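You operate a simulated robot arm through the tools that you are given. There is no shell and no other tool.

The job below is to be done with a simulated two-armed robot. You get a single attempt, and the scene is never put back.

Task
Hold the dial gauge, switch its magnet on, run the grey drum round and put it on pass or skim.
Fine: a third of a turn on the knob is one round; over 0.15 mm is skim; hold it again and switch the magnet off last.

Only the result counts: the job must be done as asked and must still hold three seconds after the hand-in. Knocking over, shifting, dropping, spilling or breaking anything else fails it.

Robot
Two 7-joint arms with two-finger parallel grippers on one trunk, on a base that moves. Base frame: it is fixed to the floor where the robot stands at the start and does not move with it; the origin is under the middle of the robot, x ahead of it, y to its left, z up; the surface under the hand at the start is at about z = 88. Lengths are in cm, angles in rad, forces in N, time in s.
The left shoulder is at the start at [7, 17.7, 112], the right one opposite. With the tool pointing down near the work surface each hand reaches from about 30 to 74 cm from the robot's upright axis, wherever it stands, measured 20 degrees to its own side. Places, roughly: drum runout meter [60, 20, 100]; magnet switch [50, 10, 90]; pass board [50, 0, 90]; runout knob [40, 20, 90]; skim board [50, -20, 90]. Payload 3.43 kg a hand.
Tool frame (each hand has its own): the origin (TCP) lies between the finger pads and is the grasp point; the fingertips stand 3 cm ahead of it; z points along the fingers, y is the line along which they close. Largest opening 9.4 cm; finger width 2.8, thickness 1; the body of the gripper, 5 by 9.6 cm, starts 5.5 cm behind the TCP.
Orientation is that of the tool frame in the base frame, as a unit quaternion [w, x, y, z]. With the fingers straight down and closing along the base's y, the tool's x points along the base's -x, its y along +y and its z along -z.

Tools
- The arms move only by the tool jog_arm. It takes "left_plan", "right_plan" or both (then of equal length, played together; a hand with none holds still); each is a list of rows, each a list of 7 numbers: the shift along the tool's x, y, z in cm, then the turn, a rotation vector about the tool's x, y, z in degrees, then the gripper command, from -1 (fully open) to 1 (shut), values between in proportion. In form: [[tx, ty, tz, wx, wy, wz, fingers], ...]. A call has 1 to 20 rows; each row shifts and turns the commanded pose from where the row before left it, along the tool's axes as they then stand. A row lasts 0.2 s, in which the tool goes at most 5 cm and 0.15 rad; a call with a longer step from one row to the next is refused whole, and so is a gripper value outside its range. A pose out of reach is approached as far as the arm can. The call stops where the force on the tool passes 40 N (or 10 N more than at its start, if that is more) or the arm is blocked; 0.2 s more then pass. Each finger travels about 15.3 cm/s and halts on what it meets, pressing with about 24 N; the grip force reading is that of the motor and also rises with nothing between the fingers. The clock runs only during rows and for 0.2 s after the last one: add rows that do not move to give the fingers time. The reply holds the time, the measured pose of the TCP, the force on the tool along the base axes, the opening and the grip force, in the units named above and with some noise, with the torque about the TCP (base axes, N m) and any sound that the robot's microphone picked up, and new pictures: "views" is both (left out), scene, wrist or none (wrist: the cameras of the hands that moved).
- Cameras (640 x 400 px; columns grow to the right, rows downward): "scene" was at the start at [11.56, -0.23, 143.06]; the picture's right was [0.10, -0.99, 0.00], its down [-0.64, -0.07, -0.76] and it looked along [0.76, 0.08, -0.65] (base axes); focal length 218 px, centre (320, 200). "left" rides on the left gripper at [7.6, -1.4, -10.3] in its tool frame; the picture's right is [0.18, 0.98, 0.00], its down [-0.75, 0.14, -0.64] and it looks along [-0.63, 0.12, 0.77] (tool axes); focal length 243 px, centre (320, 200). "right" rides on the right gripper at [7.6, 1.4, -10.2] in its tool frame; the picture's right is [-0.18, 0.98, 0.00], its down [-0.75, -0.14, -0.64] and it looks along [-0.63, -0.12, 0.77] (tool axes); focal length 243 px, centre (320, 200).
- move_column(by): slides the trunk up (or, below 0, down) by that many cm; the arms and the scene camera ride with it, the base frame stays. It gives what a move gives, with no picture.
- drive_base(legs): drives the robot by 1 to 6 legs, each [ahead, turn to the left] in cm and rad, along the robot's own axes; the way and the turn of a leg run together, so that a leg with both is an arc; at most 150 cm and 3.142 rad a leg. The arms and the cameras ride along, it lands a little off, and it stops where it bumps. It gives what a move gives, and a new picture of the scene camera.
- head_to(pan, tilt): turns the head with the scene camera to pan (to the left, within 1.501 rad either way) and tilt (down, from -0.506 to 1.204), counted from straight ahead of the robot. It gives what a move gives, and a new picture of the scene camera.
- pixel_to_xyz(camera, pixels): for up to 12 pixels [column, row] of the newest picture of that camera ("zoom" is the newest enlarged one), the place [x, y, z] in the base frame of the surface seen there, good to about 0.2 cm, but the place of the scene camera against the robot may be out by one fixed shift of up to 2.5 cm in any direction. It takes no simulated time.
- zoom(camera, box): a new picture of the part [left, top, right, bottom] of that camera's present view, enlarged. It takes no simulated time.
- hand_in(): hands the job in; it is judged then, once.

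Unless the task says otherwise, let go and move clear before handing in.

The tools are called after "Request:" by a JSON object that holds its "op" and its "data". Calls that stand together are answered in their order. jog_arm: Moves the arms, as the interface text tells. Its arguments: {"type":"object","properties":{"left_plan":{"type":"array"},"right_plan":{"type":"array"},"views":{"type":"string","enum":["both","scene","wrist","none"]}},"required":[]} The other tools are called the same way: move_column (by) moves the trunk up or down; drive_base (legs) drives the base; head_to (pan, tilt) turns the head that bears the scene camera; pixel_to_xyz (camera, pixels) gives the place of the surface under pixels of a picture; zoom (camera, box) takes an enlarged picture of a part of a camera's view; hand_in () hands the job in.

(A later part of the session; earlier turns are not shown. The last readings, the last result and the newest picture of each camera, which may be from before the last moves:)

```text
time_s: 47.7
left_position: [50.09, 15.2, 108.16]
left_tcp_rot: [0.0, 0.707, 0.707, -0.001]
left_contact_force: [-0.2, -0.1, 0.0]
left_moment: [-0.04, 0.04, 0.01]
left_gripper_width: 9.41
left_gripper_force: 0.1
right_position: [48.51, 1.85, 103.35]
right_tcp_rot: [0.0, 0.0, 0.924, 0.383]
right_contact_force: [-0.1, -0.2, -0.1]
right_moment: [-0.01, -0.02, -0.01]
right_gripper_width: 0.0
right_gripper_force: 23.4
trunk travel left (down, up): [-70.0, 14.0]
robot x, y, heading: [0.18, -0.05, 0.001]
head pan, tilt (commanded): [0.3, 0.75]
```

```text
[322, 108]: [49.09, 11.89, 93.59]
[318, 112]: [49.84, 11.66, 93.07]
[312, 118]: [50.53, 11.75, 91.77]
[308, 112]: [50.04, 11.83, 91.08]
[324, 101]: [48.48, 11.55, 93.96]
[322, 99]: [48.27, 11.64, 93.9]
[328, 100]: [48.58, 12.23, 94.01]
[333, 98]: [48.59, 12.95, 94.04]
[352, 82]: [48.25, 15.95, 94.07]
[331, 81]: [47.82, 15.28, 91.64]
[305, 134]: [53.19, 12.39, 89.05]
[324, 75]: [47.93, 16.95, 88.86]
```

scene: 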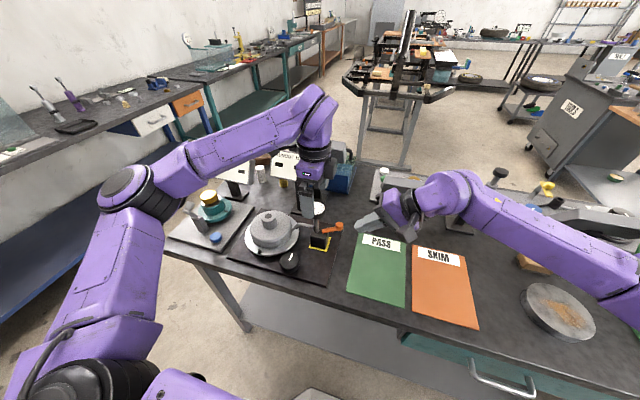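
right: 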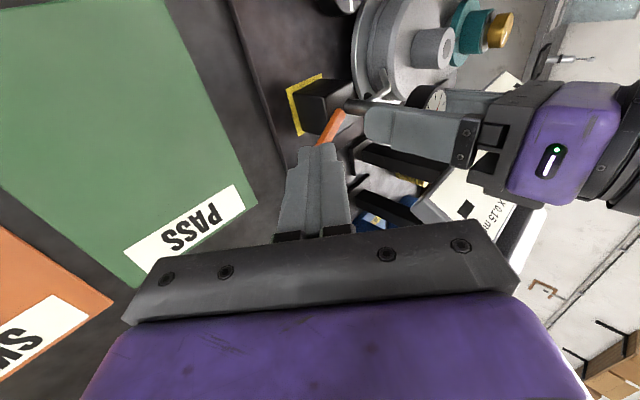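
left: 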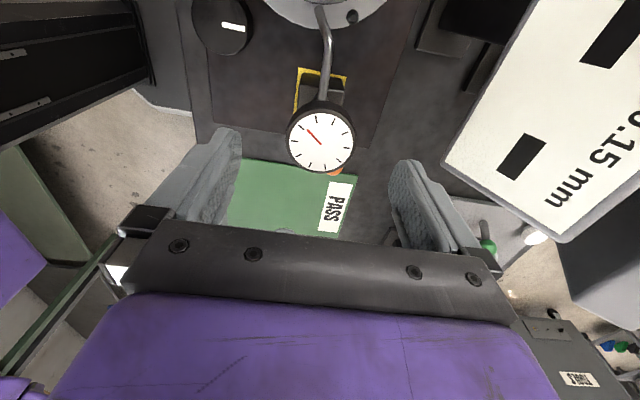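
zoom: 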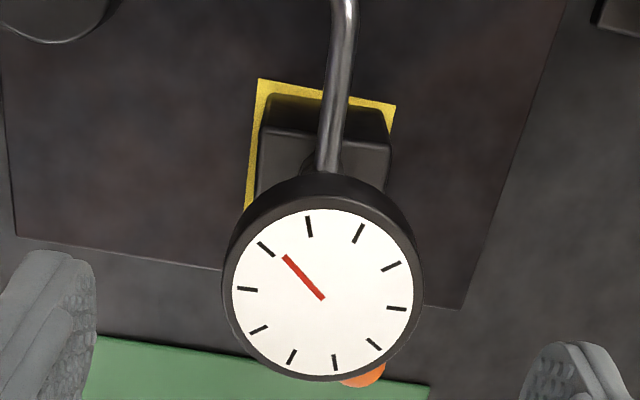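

The block's centre is within about 2–3 mm of its original spot and square. I lower the left hand over the dial and close along x in stages.

Request:
{"op": "jog_arm", "data": {"left_plan": [[0, 0, 2.5, 0, 0, 0, -1], [0, 0, 2.5, 0, 0, 0, -1], [0, 0, 0.8, 0, 0, 0, -1], [0, 0, 0, 0, 0, 0, -0.5], [0, 0, 0, 0, 0, 0, -0.2], [0, 0, 0, 0, 0, 0, -0.2]], "views": "both"}}

Request:
{"op": "zoom", "data": {"camera": "left", "box": [200, 80, 440, 260]}}

```text
time_s: 49.1
left_position: [50.07, 15.18, 102.48]
left_tcp_rot: [-0.001, 0.707, 0.707, 0.0]
left_contact_force: [0.3, -0.2, 0.3]
left_moment: [0.0, -0.01, -0.03]
left_gripper_width: 5.66
left_gripper_force: 0.1
right_position: [48.56, 1.92, 103.32]
right_tcp_rot: [0.001, 0.0, 0.924, 0.383]
right_contact_force: [-0.1, -1.2, 0.7]
right_moment: [0.0, 0.01, 0.03]
right_gripper_width: 0.0
right_gripper_force: 24.3
trunk travel left (down, up): [-70.0, 14.0]
robot x, y, heading: [-0.45, 0.04, -0.001]
head pan, tilt (commanded): [0.3, 0.75]
```

scene: 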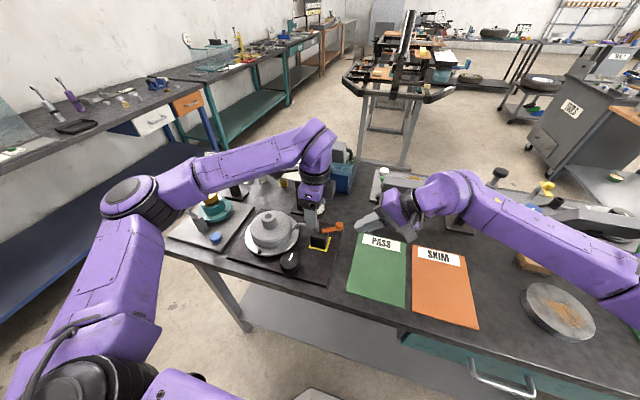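
left: 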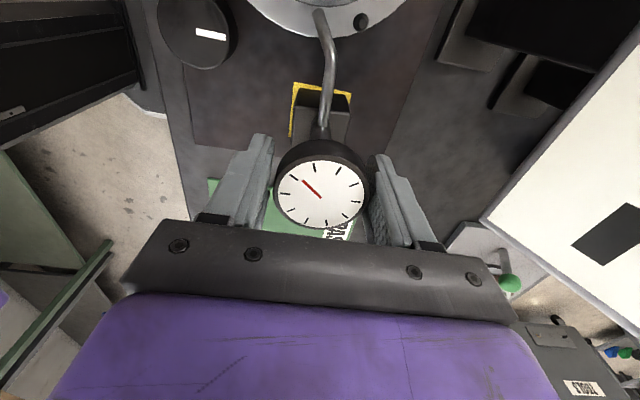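

```text
2.22 times, centred on (320, 170) of left
```

zoom: 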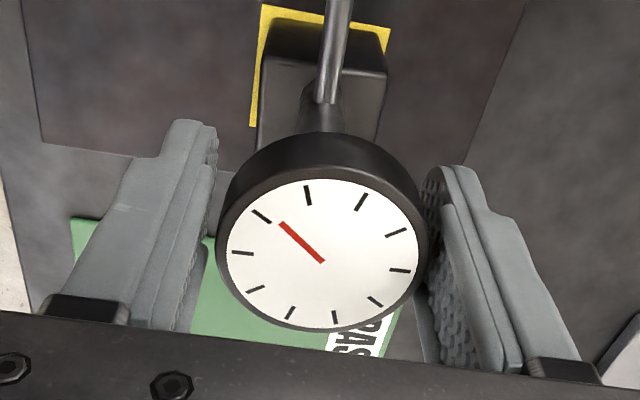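

The dial is about 0.1 cm to the right (+x) of centre between the fingers. I shift the hand by that and close.

Request:
{"op": "jog_arm", "data": {"left_plan": [[0, 0.1, 0, 0, 0, 0, -0.2], [0, 0, 0, 0, 0, 0, -0.1], [0, 0, 0, 0, 0, 0, -0.05], [0, 0, 0, 0, 0, 0, 0.0], [0, 0, 0, 0, 0, 0, 0.2], [0, 0, 0, 0, 0, 0, 1.0], [0, 0, 0, 0, 0, 0, 1.0]], "views": "both"}}

Request:
{"op": "zoom", "data": {"camera": "scene", "box": [280, 180, 380, 260]}}

```text
time_s: 50.7
left_position: [50.23, 15.16, 102.51]
left_tcp_rot: [0.0, 0.707, 0.707, 0.0]
left_contact_force: [-0.3, -0.3, -0.1]
left_moment: [-0.06, -0.04, -0.02]
left_gripper_width: 4.97
left_gripper_force: 23.9
right_position: [48.62, 1.94, 103.26]
right_tcp_rot: [0.0, 0.0, 0.924, 0.382]
right_contact_force: [0.2, 0.7, -0.4]
right_moment: [-0.03, 0.0, -0.02]
right_gripper_width: 0.0
right_gripper_force: 23.8
trunk travel left (down, up): [-70.0, 14.0]
robot x, y, heading: [0.04, -0.44, -0.005]
head pan, tilt (commanded): [0.3, 0.75]
```

scene: 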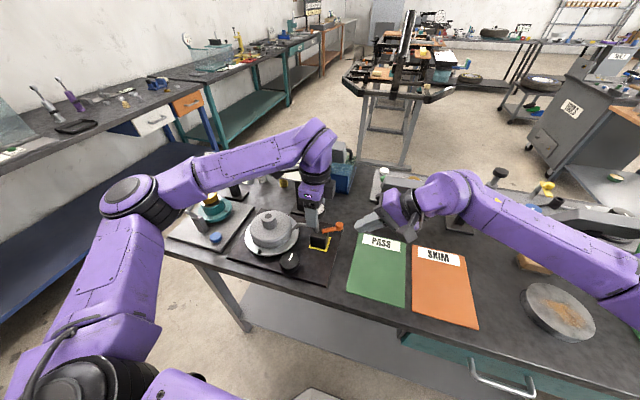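
left: 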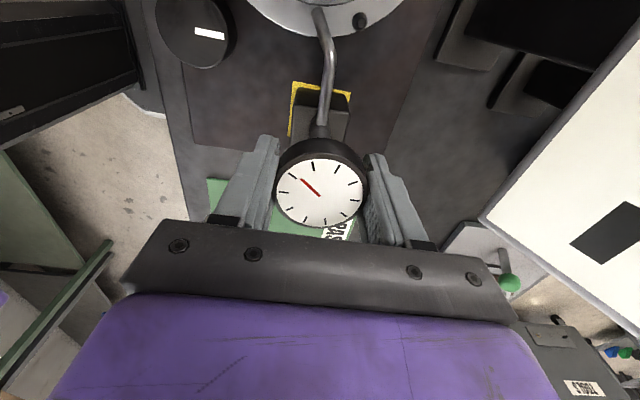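

```text
5.00 times, centred on (330, 220) of scene
```

zoom: 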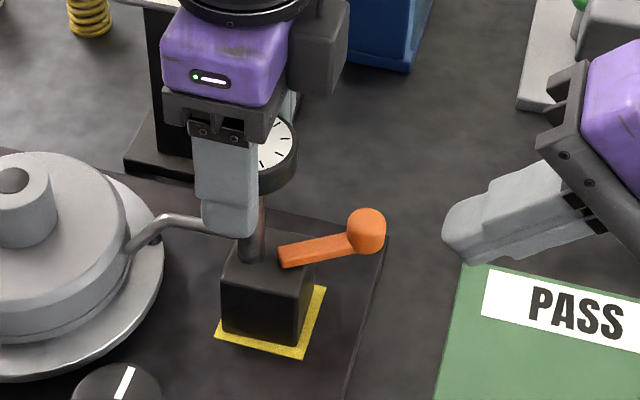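

The x-closing grip is stress-free (width 4.97). I press the gauge down lightly and take the right hand around to the knob's +x side, to reset the lever to off first.

Request:
{"op": "jog_arm", "data": {"left_plan": [[0, 0, 0.06, 0, 0, 0, 1], [0, 0, 0, 0, 0, 0, 1], [0, 0, 0, 0, 0, 0, 1], [0, 0, 0, 0, 0, 0, 1], [0, 0, 0, 0, 0, 0, 1], [0, 0, 0, 0, 0, 0, 1]], "right_plan": [[-3.6, 0, 0, 0, 0, 0, 1], [-3.6, 0, 0, 0, 0, 0, 1], [0, -0.2, 2.5, 0, 0, 0, 1], [0, -0.2, 2.5, 0, 0, 0, 1], [0, -0.24, 2.57, 0, 0, 0, 1], [0, 0, 0, 0, 0, 0, 1]], "views": "scene"}}

Request:
{"op": "zoom", "data": {"camera": "scene", "box": [280, 180, 380, 260]}}

```text
time_s: 52.1
left_position: [50.19, 15.18, 102.54]
left_tcp_rot: [0.001, 0.707, 0.707, 0.001]
left_contact_force: [0.2, -0.5, 7.2]
left_moment: [0.1, -0.05, 0.0]
left_gripper_width: 4.96
left_gripper_force: 24.6
right_position: [55.87, 7.01, 97.45]
right_tcp_rot: [-0.001, 0.0, 0.924, 0.383]
right_contact_force: [0.5, 0.0, 0.0]
right_moment: [-0.01, 0.0, 0.0]
right_gripper_width: 0.0
right_gripper_force: 24.0
trunk travel left (down, up): [-70.0, 14.0]
robot x, y, heading: [0.07, -0.23, -0.002]
head pan, tilt (commanded): [0.3, 0.75]
```

scene: 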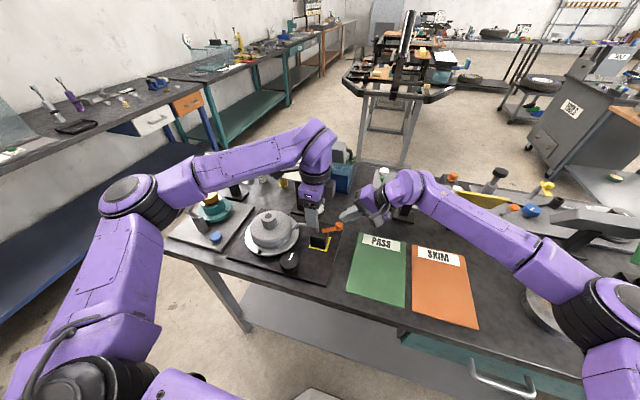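

```text
5.00 times, centred on (330, 220) of scene
```

zoom: 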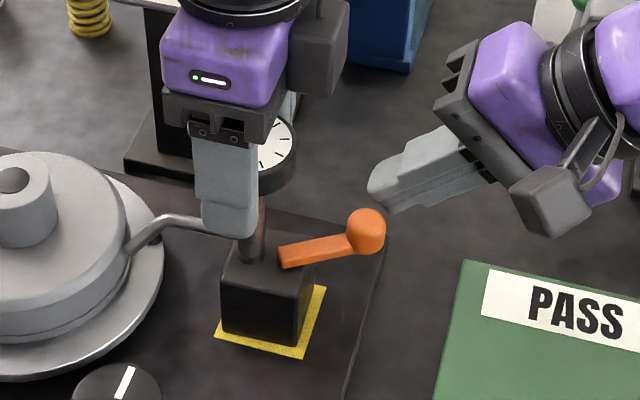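

The left hand presses the gauge down with 7 N, and the right finger is on the knob's +x side. I push the lever back toward -x.

Request:
{"op": "jog_arm", "data": {"right_plan": [[0.45, 0, 0, 0, 0, 0, 1], [0.45, 0, 0, 0, 0, 0, 1], [0.45, 0, 0, 0, 0, 0, 1], [0.45, 0, 0, 0, 0, 0, 1], [0.45, 0, 0, 0, 0, 0, 1], [0.45, 0, 0, 0, 0, 0, 1], [0.45, 0, 0, 0, 0, 0, 1], [0.45, 0, 0, 0, 0, 0, 1], [0.45, 0, 0, 0, 0, 0, 1], [0.45, 0, 0, 0, 0, 0, 1], [0.45, 0, 0, 0, 0, 0, 1]], "views": "none"}}

Request:
{"op": "jog_arm", "data": {"right_plan": [[0.12, 0, 0, 0, 0, 0, 1], [0.12, 0, 0, 0, 0, 0, 1]], "views": "none"}}

Request:
{"op": "jog_arm", "data": {"right_plan": [[0.12, 0, 0, 0, 0, 0, 1], [0.12, 0, 0, 0, 0, 0, 1]], "views": "scene"}}

Request:
{"op": "zoom", "data": {"camera": "scene", "box": [280, 180, 380, 260]}}

```text
time_s: 54.5
left_position: [50.02, 15.15, 102.45]
left_tcp_rot: [0.001, 0.707, 0.707, 0.0]
left_contact_force: [0.7, -1.5, 9.5]
left_moment: [-0.16, 0.02, -0.12]
left_gripper_width: 4.97
left_gripper_force: 24.1
right_position: [50.66, 6.81, 97.34]
right_tcp_rot: [0.0, -0.001, 0.924, 0.382]
right_contact_force: [1.1, 0.3, 0.4]
right_moment: [0.01, 0.03, 0.0]
right_gripper_width: 0.0
right_gripper_force: 24.0
trunk travel left (down, up): [-70.0, 14.0]
robot x, y, heading: [0.15, 0.47, 0.002]
head pan, tilt (commanded): [0.3, 0.75]
```

```text
time_s: 55.1
left_position: [50.19, 15.09, 102.56]
left_tcp_rot: [0.0, 0.707, 0.707, 0.001]
left_contact_force: [0.4, -2.1, 9.6]
left_moment: [-0.15, 0.0, -0.14]
left_gripper_width: 4.99
left_gripper_force: 24.4
right_position: [50.48, 6.94, 97.46]
right_tcp_rot: [0.0, 0.001, 0.924, 0.383]
right_contact_force: [2.4, 0.9, -0.8]
right_moment: [0.02, -0.07, -0.07]
right_gripper_width: 0.01
right_gripper_force: 23.7
trunk travel left (down, up): [-70.0, 14.0]
robot x, y, heading: [0.4, 0.33, -0.002]
head pan, tilt (commanded): [0.3, 0.75]
```

```text
time_s: 55.7
left_position: [50.11, 15.06, 102.37]
left_tcp_rot: [0.0, 0.708, 0.707, 0.0]
left_contact_force: [-6.7, -4.2, 10.9]
left_moment: [-0.04, 0.03, -0.48]
left_gripper_width: 4.98
left_gripper_force: 23.8
right_position: [50.39, 6.86, 97.46]
right_tcp_rot: [0.002, 0.001, 0.924, 0.382]
right_contact_force: [9.4, 2.8, -0.4]
right_moment: [0.01, -0.25, -0.26]
right_gripper_width: 0.03
right_gripper_force: 23.4
trunk travel left (down, up): [-70.0, 14.0]
robot x, y, heading: [0.0, -0.09, -0.002]
head pan, tilt (commanded): [0.3, 0.75]
```

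scene: 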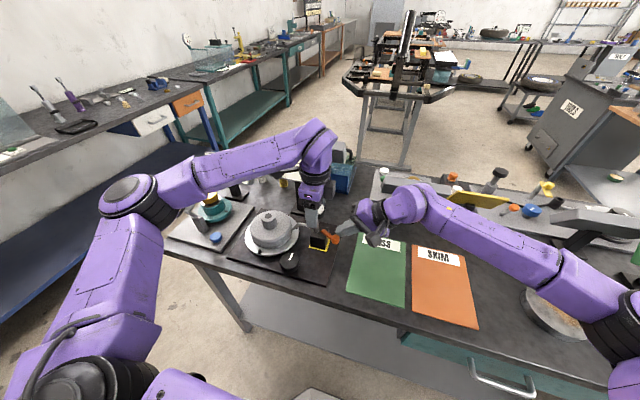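

```text
5.00 times, centred on (330, 220) of scene
```

zoom: 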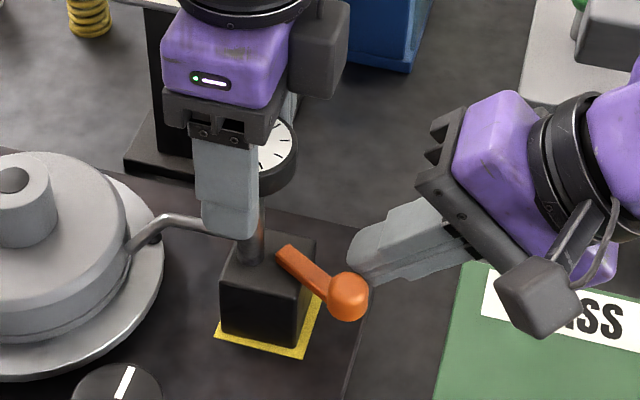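

The lever is at its off stop. I back away and go around to its -x side for another try with this firmer, pressed-down hold.

Request:
{"op": "jog_arm", "data": {"right_plan": [[-0.6, 0, 0, 0, 0, 0, 1], [0, 0, -4, 0, 0, 0, 1], [0, 0, -4, 0, 0, 0, 1], [3.1, 0, 0, 0, 0, 0, 1], [3.1, 0, 0, 0, 0, 0, 1], [0, 0, 4, 0, 0, 0, 1], [0, 0, 4, 0, 0, 0, 1], [0, 0, 0, 0, 0, 0, 1]], "views": "none"}}

Request:
{"op": "jog_arm", "data": {"right_plan": [[-0.4, 0, 0, 0, 0, 0, 1], [-0.4, 0, 0, 0, 0, 0, 1], [-0.4, 0, 0, 0, 0, 0, 1], [-0.4, 0, 0, 0, 0, 0, 1], [-0.4, 0, 0, 0, 0, 0, 1], [-0.4, 0, 0, 0, 0, 0, 1], [-0.4, 0, 0, 0, 0, 0, 1], [-0.4, 0.11, 0.11, 0, 0, 0, 1], [-0.4, 0.11, 0.11, 0, 0, 0, 1], [-0.4, 0.11, 0.11, 0, 0, 0, 1], [-0.4, 0.11, 0.11, 0, 0, 0, 1], [-0.4, 0.11, 0.11, 0, 0, 0, 1]], "views": "scene"}}

Request:
{"op": "zoom", "data": {"camera": "scene", "box": [280, 180, 380, 260]}}

```text
time_s: 57.5
left_position: [50.15, 15.2, 102.52]
left_tcp_rot: [0.0, 0.707, 0.707, -0.001]
left_contact_force: [-2.2, -0.9, 3.6]
left_moment: [-0.09, 0.16, -0.02]
left_gripper_width: 4.98
left_gripper_force: 24.3
right_position: [44.59, 6.79, 97.28]
right_tcp_rot: [0.001, 0.0, 0.924, 0.383]
right_contact_force: [0.6, -0.1, -1.0]
right_moment: [0.0, -0.03, -0.01]
right_gripper_width: 0.01
right_gripper_force: 23.8
trunk travel left (down, up): [-70.0, 14.0]
robot x, y, heading: [-0.46, -0.14, 0.001]
head pan, tilt (commanded): [0.3, 0.75]
```

```text
time_s: 60.1
left_position: [50.22, 15.25, 102.36]
left_tcp_rot: [0.0, 0.707, 0.707, 0.0]
left_contact_force: [3.7, -0.2, 6.7]
left_moment: [0.24, -0.24, 0.01]
left_gripper_width: 4.96
left_gripper_force: 24.1
right_position: [49.46, 7.75, 97.52]
right_tcp_rot: [-0.001, 0.0, 0.924, 0.383]
right_contact_force: [-0.8, -0.5, -0.1]
right_moment: [-0.01, 0.02, -0.02]
right_gripper_width: 0.0
right_gripper_force: 24.7
trunk travel left (down, up): [-70.0, 14.0]
robot x, y, heading: [-0.16, -0.13, -0.006]
head pan, tilt (commanded): [0.3, 0.75]
```

scene: 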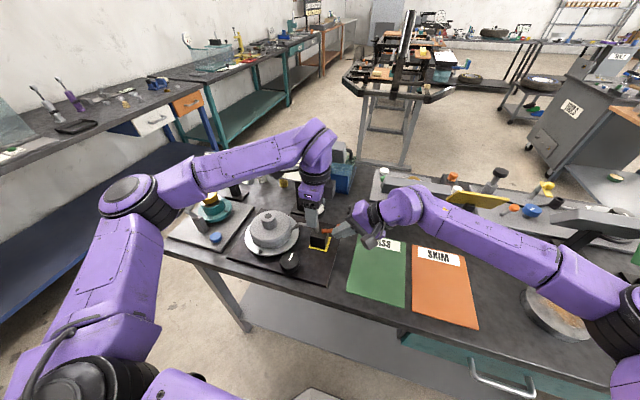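

```text
5.00 times, centred on (330, 220) of scene
```

zoom: 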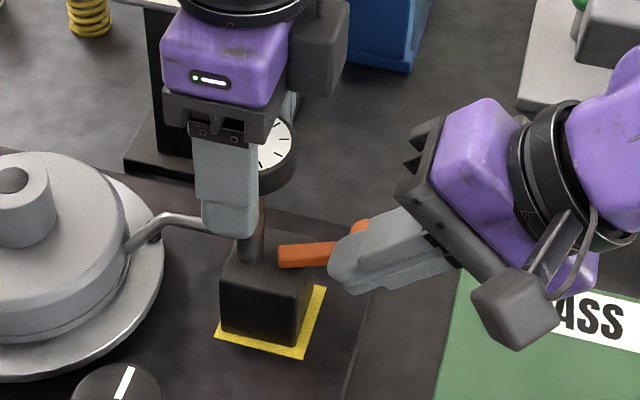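

The lever is near its on end and the gauge has not moved. I creep on to the stop, comparing left and right forces to see whether the plate takes over.

Request:
{"op": "jog_arm", "data": {"right_plan": [[-0.15, 0, 0, 0, 0, 0, 1], [-0.15, 0, 0, 0, 0, 0, 1], [-0.15, 0, 0, 0, 0, 0, 1]], "views": "none"}}

Request:
{"op": "jog_arm", "data": {"right_plan": [[-0.12, 0, 0, 0, 0, 0, 1], [-0.12, 0, 0, 0, 0, 0, 1], [-0.12, 0, 0, 0, 0, 0, 1]], "views": "none"}}

Request:
{"op": "jog_arm", "data": {"right_plan": [[-0.1, 0, 0, 0, 0, 0, 1], [-0.1, 0, 0, 0, 0, 0, 1]], "views": "scene"}}

Request:
{"op": "zoom", "data": {"camera": "scene", "box": [280, 180, 380, 260]}}

```text
time_s: 60.9
left_position: [50.24, 15.24, 102.49]
left_tcp_rot: [0.0, 0.707, 0.707, 0.0]
left_contact_force: [5.2, 0.4, 7.6]
left_moment: [0.09, -0.24, 0.07]
left_gripper_width: 4.95
left_gripper_force: 24.2
right_position: [50.07, 7.59, 97.47]
right_tcp_rot: [-0.001, -0.001, 0.924, 0.383]
right_contact_force: [-1.7, 0.3, -0.3]
right_moment: [0.0, 0.01, 0.08]
right_gripper_width: 0.0
right_gripper_force: 24.1
trunk travel left (down, up): [-70.0, 14.0]
robot x, y, heading: [0.04, 0.03, 0.0]
head pan, tilt (commanded): [0.3, 0.75]
```

```text
time_s: 61.7
left_position: [50.07, 15.12, 102.53]
left_tcp_rot: [0.001, 0.707, 0.707, 0.001]
left_contact_force: [9.3, -1.4, 5.4]
left_moment: [-0.03, -0.26, 0.52]
left_gripper_width: 4.94
left_gripper_force: 24.3
right_position: [50.24, 7.61, 97.52]
right_tcp_rot: [0.0, 0.0, 0.924, 0.383]
right_contact_force: [-10.4, -0.1, 0.4]
right_moment: [-0.1, 0.2, 0.16]
right_gripper_width: 0.01
right_gripper_force: 23.8
trunk travel left (down, up): [-70.0, 14.0]
robot x, y, heading: [0.11, 0.32, -0.001]
head pan, tilt (commanded): [0.3, 0.75]
```

```text
time_s: 62.3
left_position: [50.14, 15.17, 102.5]
left_tcp_rot: [0.001, 0.707, 0.707, 0.001]
left_contact_force: [9.3, -3.9, 3.8]
left_moment: [-0.04, -0.42, 0.48]
left_gripper_width: 5.0
left_gripper_force: 23.8
right_position: [50.42, 7.72, 97.39]
right_tcp_rot: [0.0, -0.001, 0.924, 0.383]
right_contact_force: [-10.7, 4.9, -1.4]
right_moment: [-0.03, 0.19, 0.26]
right_gripper_width: 0.0
right_gripper_force: 23.7
trunk travel left (down, up): [-70.0, 14.0]
robot x, y, heading: [0.06, 0.13, 0.003]
head pan, tilt (commanded): [0.3, 0.75]
```

scene: 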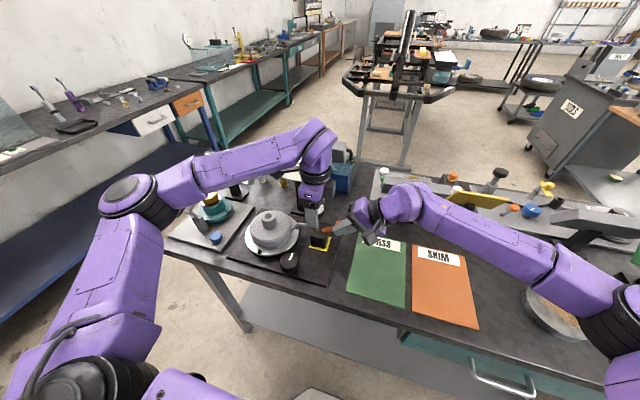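

```text
5.00 times, centred on (330, 220) of scene
```

zoom: 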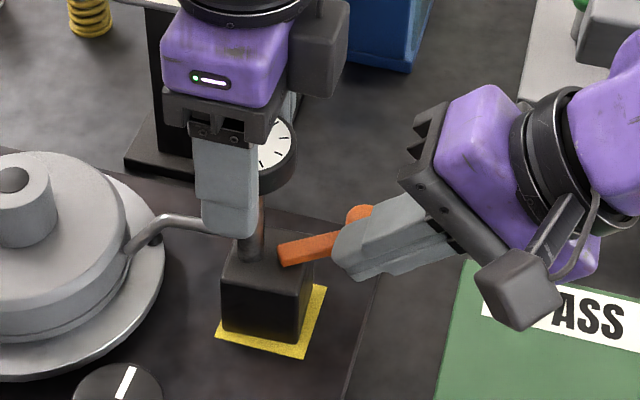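

At the stop the left hand still takes 9.3 of the 10.7 N, so again no obvious clamp. I back the finger off and do a finer lift test in 0.05 cm steps, watching for a pull stronger than the 4 N weight.

Request:
{"op": "jog_arm", "data": {"right_plan": [[0.2, 0, 0, 0, 0, 0, 1], [0.3, 0, 0, 0, 0, 0, 1], [0.3, 0, 0, 0, 0, 0, 1]], "views": "none"}}

Request:
{"op": "jog_arm", "data": {"left_plan": [[0, 0, -0.05, 0, 0, 0, 1]], "views": "none"}}

Request:
{"op": "jog_arm", "data": {"left_plan": [[0, 0, -0.04, 0, 0, 0, 1]], "views": "none"}}

Request:
{"op": "jog_arm", "data": {"left_plan": [[0, 0, -0.04, 0, 0, 0, 1]], "views": "none"}}

```text
time_s: 63.1
left_position: [50.12, 15.11, 102.43]
left_tcp_rot: [0.0, 0.707, 0.707, 0.0]
left_contact_force: [2.1, 1.4, 8.0]
left_moment: [0.39, -0.04, -0.07]
left_gripper_width: 4.93
left_gripper_force: 23.6
right_position: [49.72, 7.73, 97.49]
right_tcp_rot: [0.001, -0.001, 0.924, 0.382]
right_contact_force: [-0.7, 0.1, 0.5]
right_moment: [0.01, 0.01, -0.02]
right_gripper_width: 0.0
right_gripper_force: 23.8
trunk travel left (down, up): [-70.0, 14.0]
robot x, y, heading: [-0.28, -0.25, -0.001]
head pan, tilt (commanded): [0.3, 0.75]
```

```text
time_s: 63.5
left_position: [50.22, 15.22, 102.51]
left_tcp_rot: [-0.001, 0.707, 0.707, 0.0]
left_contact_force: [1.8, 1.1, 3.9]
left_moment: [0.21, -0.11, -0.04]
left_gripper_width: 4.97
left_gripper_force: 23.7
right_position: [49.72, 7.53, 97.42]
right_tcp_rot: [0.0, 0.0, 0.924, 0.383]
right_contact_force: [0.0, 0.1, 0.2]
right_moment: [-0.01, -0.01, 0.0]
right_gripper_width: 0.0
right_gripper_force: 23.9
trunk travel left (down, up): [-70.0, 14.0]
robot x, y, heading: [-0.08, -0.14, 0.004]
head pan, tilt (commanded): [0.3, 0.75]
```

```text
time_s: 63.9
left_position: [50.13, 15.19, 102.51]
left_tcp_rot: [0.0, 0.707, 0.707, 0.0]
left_contact_force: [0.3, 0.4, -0.7]
left_moment: [0.04, 0.0, 0.03]
left_gripper_width: 4.96
left_gripper_force: 24.3
right_position: [49.73, 7.51, 97.41]
right_tcp_rot: [0.001, 0.0, 0.924, 0.383]
right_contact_force: [-0.4, -1.3, 0.4]
right_moment: [-0.04, 0.07, 0.0]
right_gripper_width: 0.01
right_gripper_force: 23.7
trunk travel left (down, up): [-70.0, 14.0]
robot x, y, heading: [0.32, -0.18, 0.001]
head pan, tilt (commanded): [0.3, 0.75]
```

```text
time_s: 64.3
left_position: [50.26, 15.13, 102.54]
left_tcp_rot: [0.0, 0.707, 0.707, -0.001]
left_contact_force: [0.6, 0.7, 0.2]
left_moment: [0.02, 0.0, 0.01]
left_gripper_width: 4.96
left_gripper_force: 24.8
right_position: [49.81, 7.67, 97.39]
right_tcp_rot: [0.0, 0.0, 0.924, 0.382]
right_contact_force: [-0.1, 0.1, 0.9]
right_moment: [-0.02, -0.01, 0.04]
right_gripper_width: 0.0
right_gripper_force: 24.3
trunk travel left (down, up): [-70.0, 14.0]
robot x, y, heading: [-0.08, 0.1, 0.002]
head pan, tilt (commanded): [0.3, 0.75]
```

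The upward force has fallen to about zero. I continue lifting in 0.04 cm steps to find where it levels off.

Request:
{"op": "jog_arm", "data": {"left_plan": [[0, 0, -0.05, 0, 0, 0, 1]], "views": "none"}}

Request:
{"op": "jog_arm", "data": {"left_plan": [[0, 0, -0.05, 0, 0, 0, 1]], "views": "none"}}

Request:
{"op": "jog_arm", "data": {"left_plan": [[0, 0, -0.05, 0, 0, 0, 1]], "views": "none"}}

```text
time_s: 64.7
left_position: [50.24, 15.14, 102.65]
left_tcp_rot: [-0.001, 0.707, 0.707, 0.0]
left_contact_force: [-1.0, -0.3, -1.3]
left_moment: [0.05, -0.01, 0.0]
left_gripper_width: 4.97
left_gripper_force: 23.6
right_position: [49.65, 7.65, 97.37]
right_tcp_rot: [0.001, 0.0, 0.924, 0.383]
right_contact_force: [-0.3, 0.0, 1.4]
right_moment: [-0.01, -0.01, -0.02]
right_gripper_width: 0.0
right_gripper_force: 24.3
trunk travel left (down, up): [-70.0, 14.0]
robot x, y, heading: [0.25, -0.28, -0.003]
head pan, tilt (commanded): [0.3, 0.75]
```

```text
time_s: 65.1
left_position: [50.21, 15.2, 102.7]
left_tcp_rot: [0.001, 0.707, 0.708, -0.001]
left_contact_force: [-0.1, -0.4, -4.5]
left_moment: [-0.09, 0.0, -0.01]
left_gripper_width: 4.94
left_gripper_force: 24.0
right_position: [49.73, 7.58, 97.42]
right_tcp_rot: [0.0, -0.001, 0.924, 0.382]
right_contact_force: [-0.2, 0.6, 0.1]
right_moment: [0.01, -0.03, 0.03]
right_gripper_width: 0.01
right_gripper_force: 24.0
trunk travel left (down, up): [-70.0, 14.0]
robot x, y, heading: [-0.02, -0.16, -0.002]
head pan, tilt (commanded): [0.3, 0.75]
```

```text
time_s: 65.5
left_position: [50.4, 15.21, 102.74]
left_tcp_rot: [0.0, 0.707, 0.707, 0.0]
left_contact_force: [-0.1, 0.7, -2.7]
left_moment: [0.07, 0.01, -0.01]
left_gripper_width: 4.98
left_gripper_force: 24.2
right_position: [49.74, 7.7, 97.47]
right_tcp_rot: [0.0, 0.0, 0.924, 0.383]
right_contact_force: [0.1, 0.1, 0.0]
right_moment: [0.0, -0.01, -0.04]
right_gripper_width: 0.01
right_gripper_force: 23.9
trunk travel left (down, up): [-70.0, 14.0]
robot x, y, heading: [0.18, -0.08, 0.002]
head pan, tilt (commanded): [0.3, 0.75]
```

The force levels off at 3–4 N, just the weight, so no magnetic pull is felt even at the on stop. I set the gauge down (0.1 cm toward -y, to its original spot), release it and look at the display and dial before deciding.

Request:
{"op": "jog_arm", "data": {"left_plan": [[-0.1, 0, 0, 0, 0, 0, 1], [0, 0, 0.07, 0, 0, 0, 1], [0, 0, 0.06, 0, 0, 0, 1], [0, 0, 0, 0, 0, 0, 1]], "right_plan": [[0.3, 0, -1, 0, 0, 0, 1], [0.3, 0, -4, 0, 0, 0, 1], [0, 0, -4, 0, 0, 0, 1], [0, 0, -2, 0, 0, 0, 1]], "views": "both"}}

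Request:
{"op": "zoom", "data": {"camera": "scene", "box": [240, 130, 400, 260]}}

Request:
{"op": "zoom", "data": {"camera": "right", "box": [270, 20, 470, 170]}}

```text
time_s: 66.5
left_position: [50.27, 14.98, 102.58]
left_tcp_rot: [0.0, 0.707, 0.707, 0.0]
left_contact_force: [0.5, -0.9, -3.3]
left_moment: [0.01, 0.02, 0.0]
left_gripper_width: 4.96
left_gripper_force: 24.2
right_position: [49.05, -0.17, 105.17]
right_tcp_rot: [-0.001, 0.0, 0.924, 0.383]
right_contact_force: [-0.3, -0.3, -0.1]
right_moment: [0.0, -0.02, 0.03]
right_gripper_width: 0.01
right_gripper_force: 24.1
trunk travel left (down, up): [-70.0, 14.0]
robot x, y, heading: [-0.1, 0.39, 0.001]
head pan, tilt (commanded): [0.3, 0.75]
```

scene: 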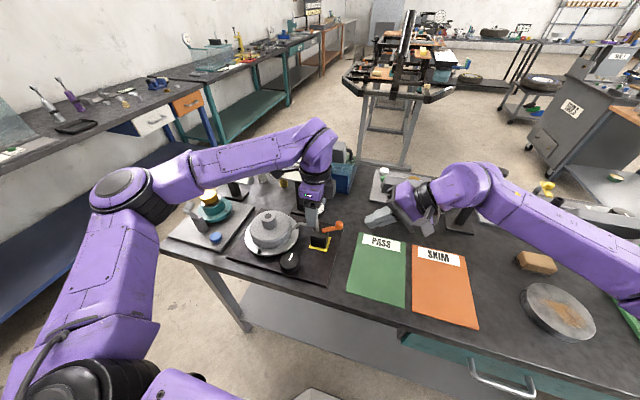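
right: 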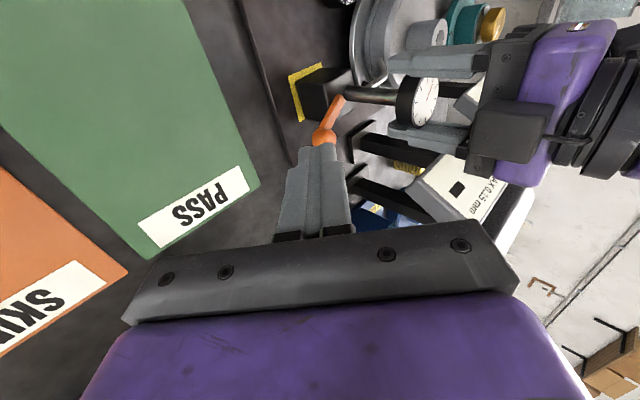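
left: 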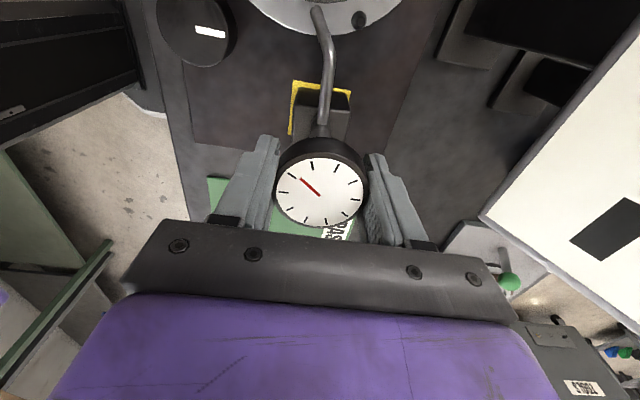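

```text
3.08 times, centred on (320, 195) of scene
```

zoom: 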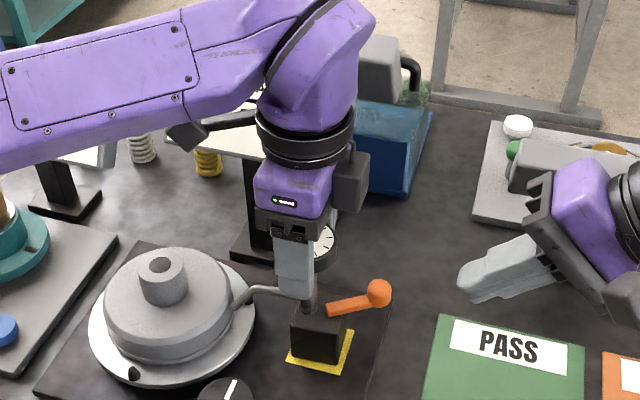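

```text
2.67 times, centred on (370, 95) of right
```

zoom: 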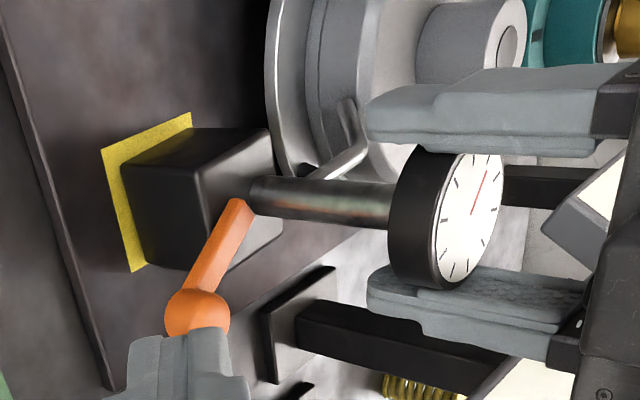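

The gauge still hangs a hair (-3.3 N), so I lower it the last 0.07 cm, release it and raise the left hand. I then measure the knob while watching whether anything on the dial or display changed.

Request:
{"op": "jog_arm", "data": {"left_plan": [[0, 0, 0.07, 0, 0, 0, 1], [0, 0, 0, 0, 0, 0, 1], [0, 0, 0, 0, 0, 0, -0.05], [0, 0, 0, 0, 0, 0, -0.15], [0, 0, 0, 0, 0, 0, -0.3], [0, 0, 0, 0, 0, 0, -1], [0, 0, 0, 0, 0, 0, -1], [0, 0, -3, 0, 0, 0, -1], [0, 0, -3, 0, 0, 0, -1]], "views": "both"}}

Request:
{"op": "zoom", "data": {"camera": "left", "box": [240, 40, 400, 180]}}

Request:
{"op": "zoom", "data": {"camera": "right", "box": [270, 20, 470, 170]}}

Request:
{"op": "pixel_to_xyz", "data": {"camera": "left", "pixels": [[301, 86], [342, 91], [300, 69], [345, 77], [320, 143], [225, 25], [200, 40], [215, 50], [245, 30], [298, 95], [195, 15]]}}

```text
time_s: 68.5
left_position: [50.23, 15.04, 108.64]
left_tcp_rot: [0.0, 0.707, 0.707, 0.001]
left_contact_force: [-0.5, 0.2, 0.9]
left_moment: [0.02, 0.0, 0.02]
left_gripper_width: 9.4
left_gripper_force: 0.1
right_position: [49.09, -0.23, 105.24]
right_tcp_rot: [0.0, 0.0, 0.924, 0.383]
right_contact_force: [-0.4, 0.2, -0.1]
right_moment: [0.01, 0.03, 0.02]
right_gripper_width: 0.0
right_gripper_force: 23.6
trunk travel left (down, up): [-70.0, 14.0]
robot x, y, heading: [-0.12, -0.17, -0.005]
head pan, tilt (commanded): [0.3, 0.75]
```

scene: 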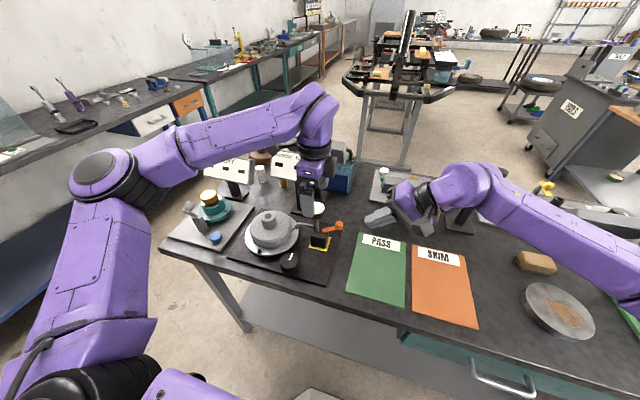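
left: 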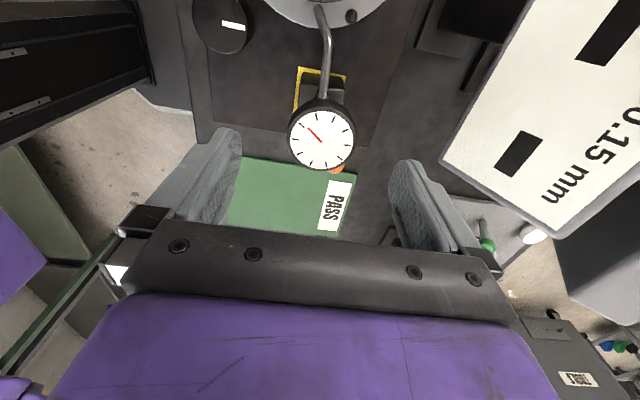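

```text
2.86 times, centred on (320, 110) of left
```

zoom: 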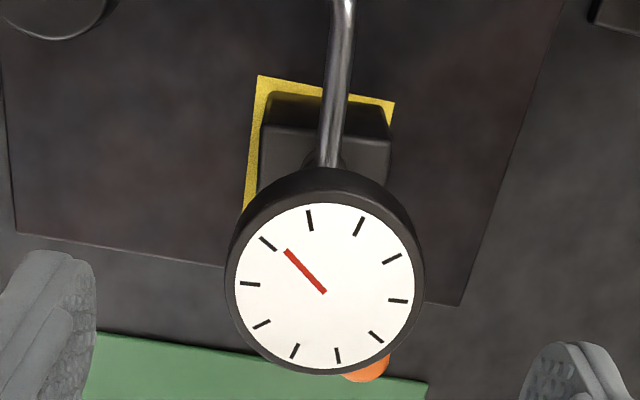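

```text
2.67 times, centred on (370, 95) of right
```

zoom: 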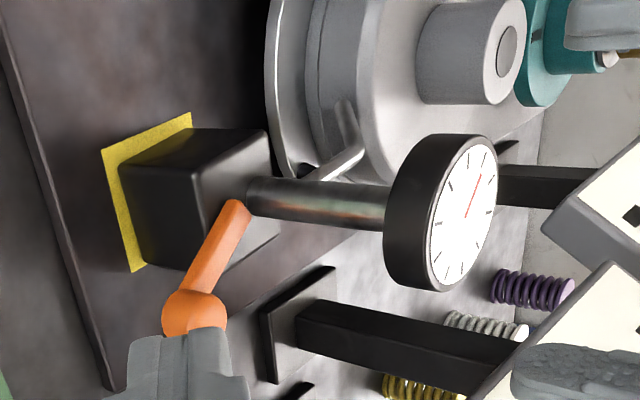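

```text
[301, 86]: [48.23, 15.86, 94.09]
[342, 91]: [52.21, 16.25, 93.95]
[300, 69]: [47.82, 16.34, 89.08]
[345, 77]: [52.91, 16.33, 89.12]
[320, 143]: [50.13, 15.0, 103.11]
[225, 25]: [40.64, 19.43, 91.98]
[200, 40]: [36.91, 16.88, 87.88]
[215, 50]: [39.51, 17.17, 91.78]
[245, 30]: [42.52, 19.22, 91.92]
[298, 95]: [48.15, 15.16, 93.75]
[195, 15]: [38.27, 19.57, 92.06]
```

The gauge stands square with the lever at on, and the needle is unchanged. The next informative step is to run the drum gently and see if the display responds, so I move the left hand over the knob near (40.4, 19.5) for a better look.

Request:
{"op": "jog_arm", "data": {"left_plan": [[1.5, -3.27, 0, 0, 0, 0, -1], [1.5, -3.27, 0, 0, 0, 0, -1], [1.5, -3.27, 0, 0, 0, 0, -1], [0, 0, 2, 0, 0, 0, -1], [0, 0, 2, 0, 0, 0, -1], [0, 0, 0, 0, 0, 0, -1]], "views": "both"}}

Request:
{"op": "zoom", "data": {"camera": "left", "box": [230, 40, 420, 180]}}

Request:
{"op": "zoom", "data": {"camera": "scene", "box": [220, 130, 380, 280]}}

```text
time_s: 69.9
left_position: [40.34, 19.54, 104.56]
left_tcp_rot: [-0.001, 0.707, 0.707, -0.001]
left_contact_force: [0.2, 0.4, -1.2]
left_moment: [0.01, -0.01, 0.02]
left_gripper_width: 9.4
left_gripper_force: 0.1
right_position: [49.03, -0.31, 105.11]
right_tcp_rot: [0.0, 0.0, 0.924, 0.382]
right_contact_force: [-0.9, 0.2, -0.2]
right_moment: [0.0, -0.01, -0.02]
right_gripper_width: 0.01
right_gripper_force: 23.4
trunk travel left (down, up): [-70.0, 14.0]
robot x, y, heading: [0.03, 0.28, -0.002]
head pan, tilt (commanded): [0.3, 0.75]
```

scene: 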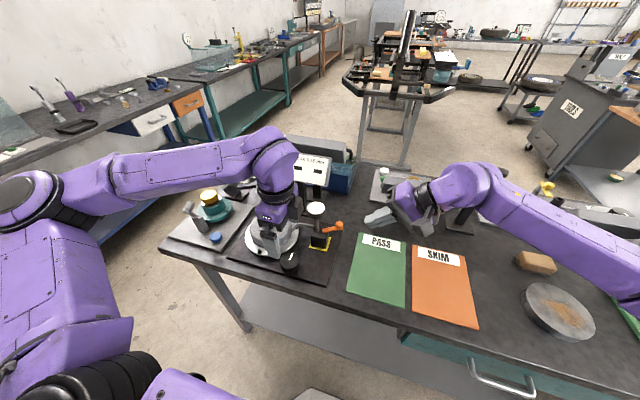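
left: 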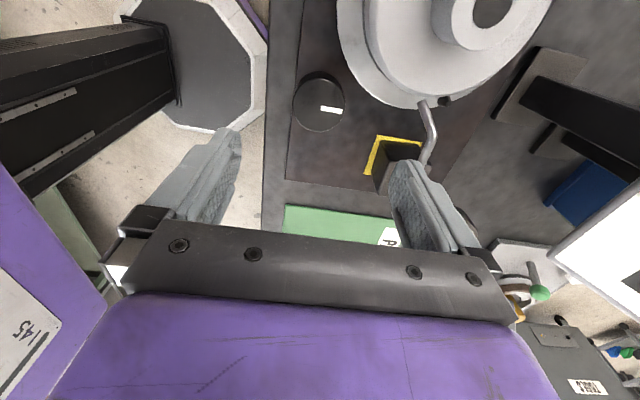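

```text
2.86 times, centred on (325, 110) of left
```

zoom: 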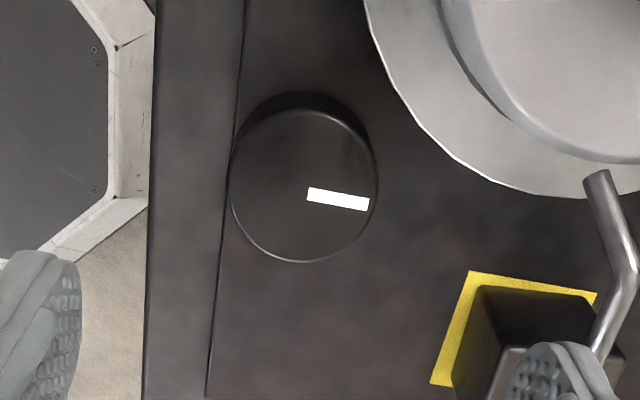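

```text
2.67 times, centred on (300, 205) of scene
```

zoom: 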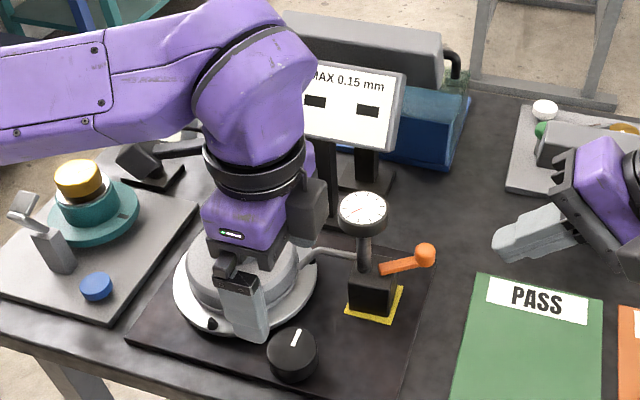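

The knob's top face is centred at (303,185) in the left zoom, with the white mark pointing toward +x. I measure its centre and radius.

Request:
{"op": "pixel_to_xyz", "data": {"camera": "left", "pixels": [[319, 105], [294, 105], [343, 108], [319, 80], [319, 130], [330, 109], [300, 90], [338, 122]]}}

Request:
{"op": "zoom", "data": {"camera": "scene", "box": [285, 140, 345, 260]}}

```text
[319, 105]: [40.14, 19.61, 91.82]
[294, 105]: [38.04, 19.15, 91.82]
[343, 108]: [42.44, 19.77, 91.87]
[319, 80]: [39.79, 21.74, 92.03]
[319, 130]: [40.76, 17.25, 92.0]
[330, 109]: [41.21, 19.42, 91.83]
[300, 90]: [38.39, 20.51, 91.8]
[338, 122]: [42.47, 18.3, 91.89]
```

```text
3.33 times, centred on (315, 200) of scene
```

zoom: 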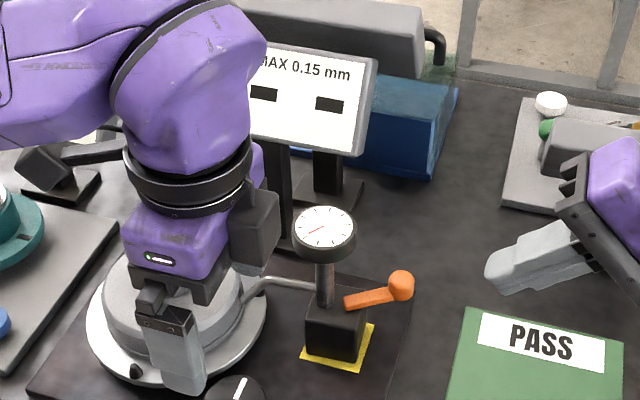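

The knob is centred at (40.25, 19.5) with radius 2.25, and the drum flange (radius ~7.7) leaves room if I open only to 6.5 cm. I lower the left hand onto the knob to z≈92.5 and grip it.

Request:
{"op": "jog_arm", "data": {"left_plan": [[0, -0.08, 0, 0, 0, 0, -0.38], [0, 0, 3, 0, 0, 0, -0.38], [0, 0, 3, 0, 0, 0, -0.38], [0, 0, 3, 0, 0, 0, -0.38], [0, 0, 2, 0, 0, 0, -0.38], [0, 0, 1, 0, 0, 0, -0.38], [0, 0, 0, 0, 0, 0, -0.38]], "views": "both"}}

Request:
{"op": "zoom", "data": {"camera": "left", "box": [220, 80, 440, 240]}}

Request:
{"op": "zoom", "data": {"camera": "scene", "box": [220, 130, 380, 290]}}

```text
time_s: 71.5
left_position: [40.24, 19.77, 92.38]
left_tcp_rot: [-0.001, 0.707, 0.708, 0.0]
left_contact_force: [-0.4, 0.2, 0.5]
left_moment: [-0.02, -0.01, 0.01]
left_gripper_width: 6.47
left_gripper_force: 0.1
right_position: [49.24, -0.14, 105.11]
right_tcp_rot: [0.0, 0.0, 0.924, 0.382]
right_contact_force: [0.6, -0.4, -0.1]
right_moment: [0.03, 0.0, 0.02]
right_gripper_width: 0.0
right_gripper_force: 23.8
trunk travel left (down, up): [-70.0, 14.0]
robot x, y, heading: [0.02, 0.1, 0.008]
head pan, tilt (commanded): [0.3, 0.75]
```

scene: 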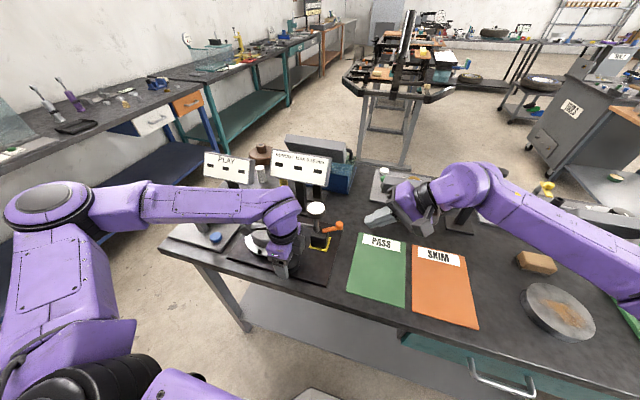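
left: 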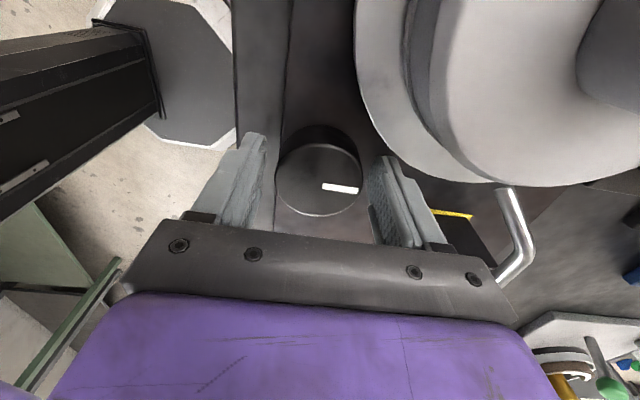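

```text
2.50 times, centred on (330, 160) of left
```

zoom: 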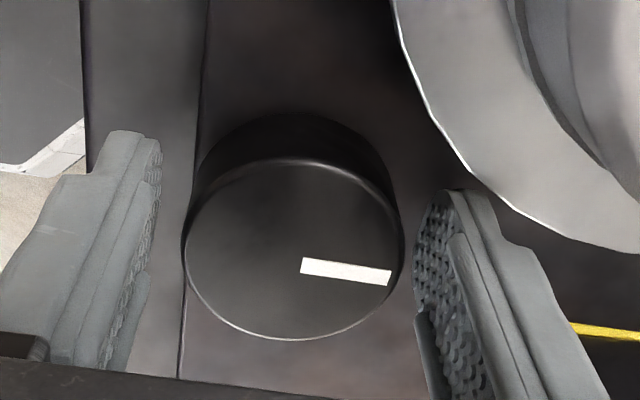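

```text
2.50 times, centred on (300, 210) of scene
```

zoom: 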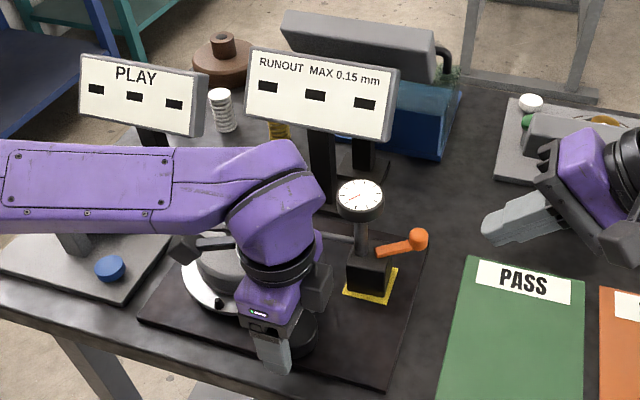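

The knob sits centred between the fingers and the display still shows three dashes. I close on the knob and turn it just 16° to see how the drum, needle and display respond.

Request:
{"op": "jog_arm", "data": {"left_plan": [[-0.2, 0, 0, 0, 0, 0, -0.38], [0, 0, 0, 0, 0, 0, 0.0], [0, 0, 0, 0, 0, 0, 0.3], [0, 0, 0, 0, 0, 0, 1], [0, 0, 0, 0, 0, 0, 1], [0, 0, 0, 0, 0, -4, 1], [0, 0, 0, 0, 0, -4, 1], [0, 0, 0, 0, 0, -4, 1], [0, 0, 0, 0, 0, -4, 1]], "views": "both"}}

Request:
{"op": "zoom", "data": {"camera": "scene", "box": [270, 140, 360, 260]}}

Request:
{"op": "zoom", "data": {"camera": "left", "box": [220, 80, 440, 240]}}

```text
time_s: 73.5
left_position: [40.26, 19.35, 92.57]
left_tcp_rot: [0.0, 0.602, 0.799, 0.0]
left_contact_force: [-6.3, -3.2, -14.2]
left_moment: [-0.22, -1.17, 0.0]
left_gripper_width: 4.97
left_gripper_force: 44.9
right_position: [49.1, -0.24, 105.1]
right_tcp_rot: [0.001, 0.0, 0.924, 0.383]
right_contact_force: [0.3, -0.4, -0.1]
right_moment: [-0.01, 0.01, 0.0]
right_gripper_width: 0.0
right_gripper_force: 23.3
trunk travel left (down, up): [-70.0, 14.0]
robot x, y, heading: [0.09, 0.17, 0.001]
head pan, tilt (commanded): [0.3, 0.75]
```

scene: 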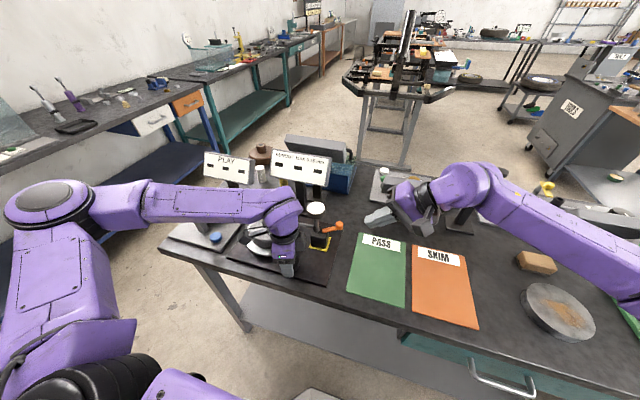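
left: 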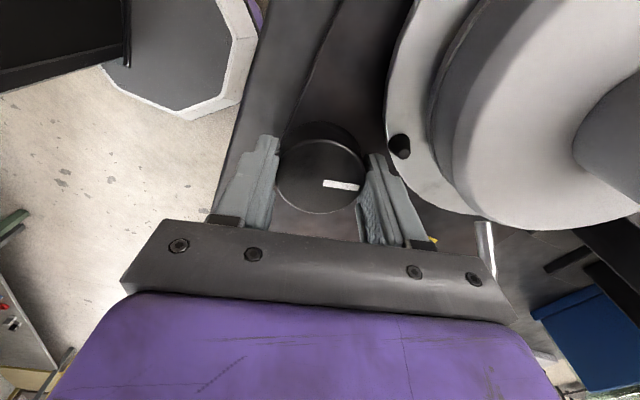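

```text
3.33 times, centred on (315, 200) of scene
```

zoom: 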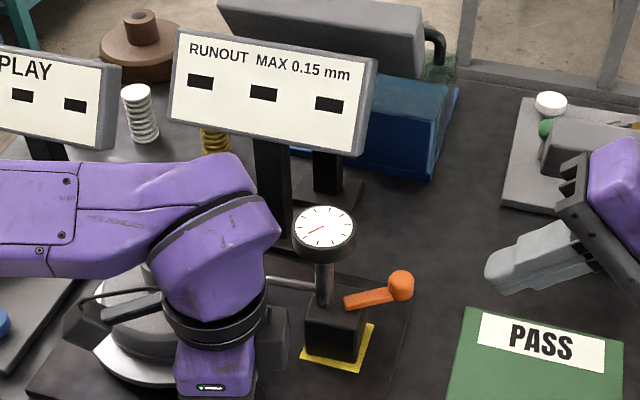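

```text
2.50 times, centred on (330, 160) of left
```

zoom: 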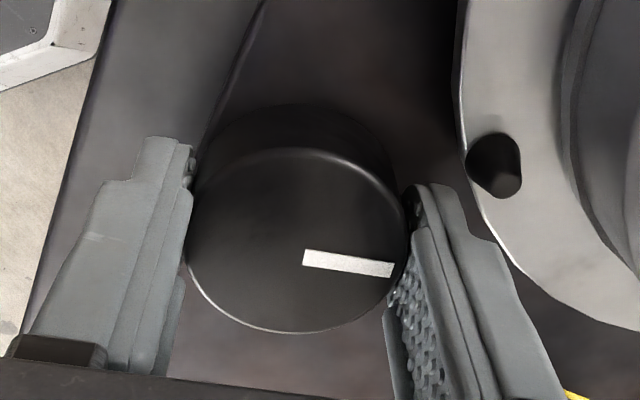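

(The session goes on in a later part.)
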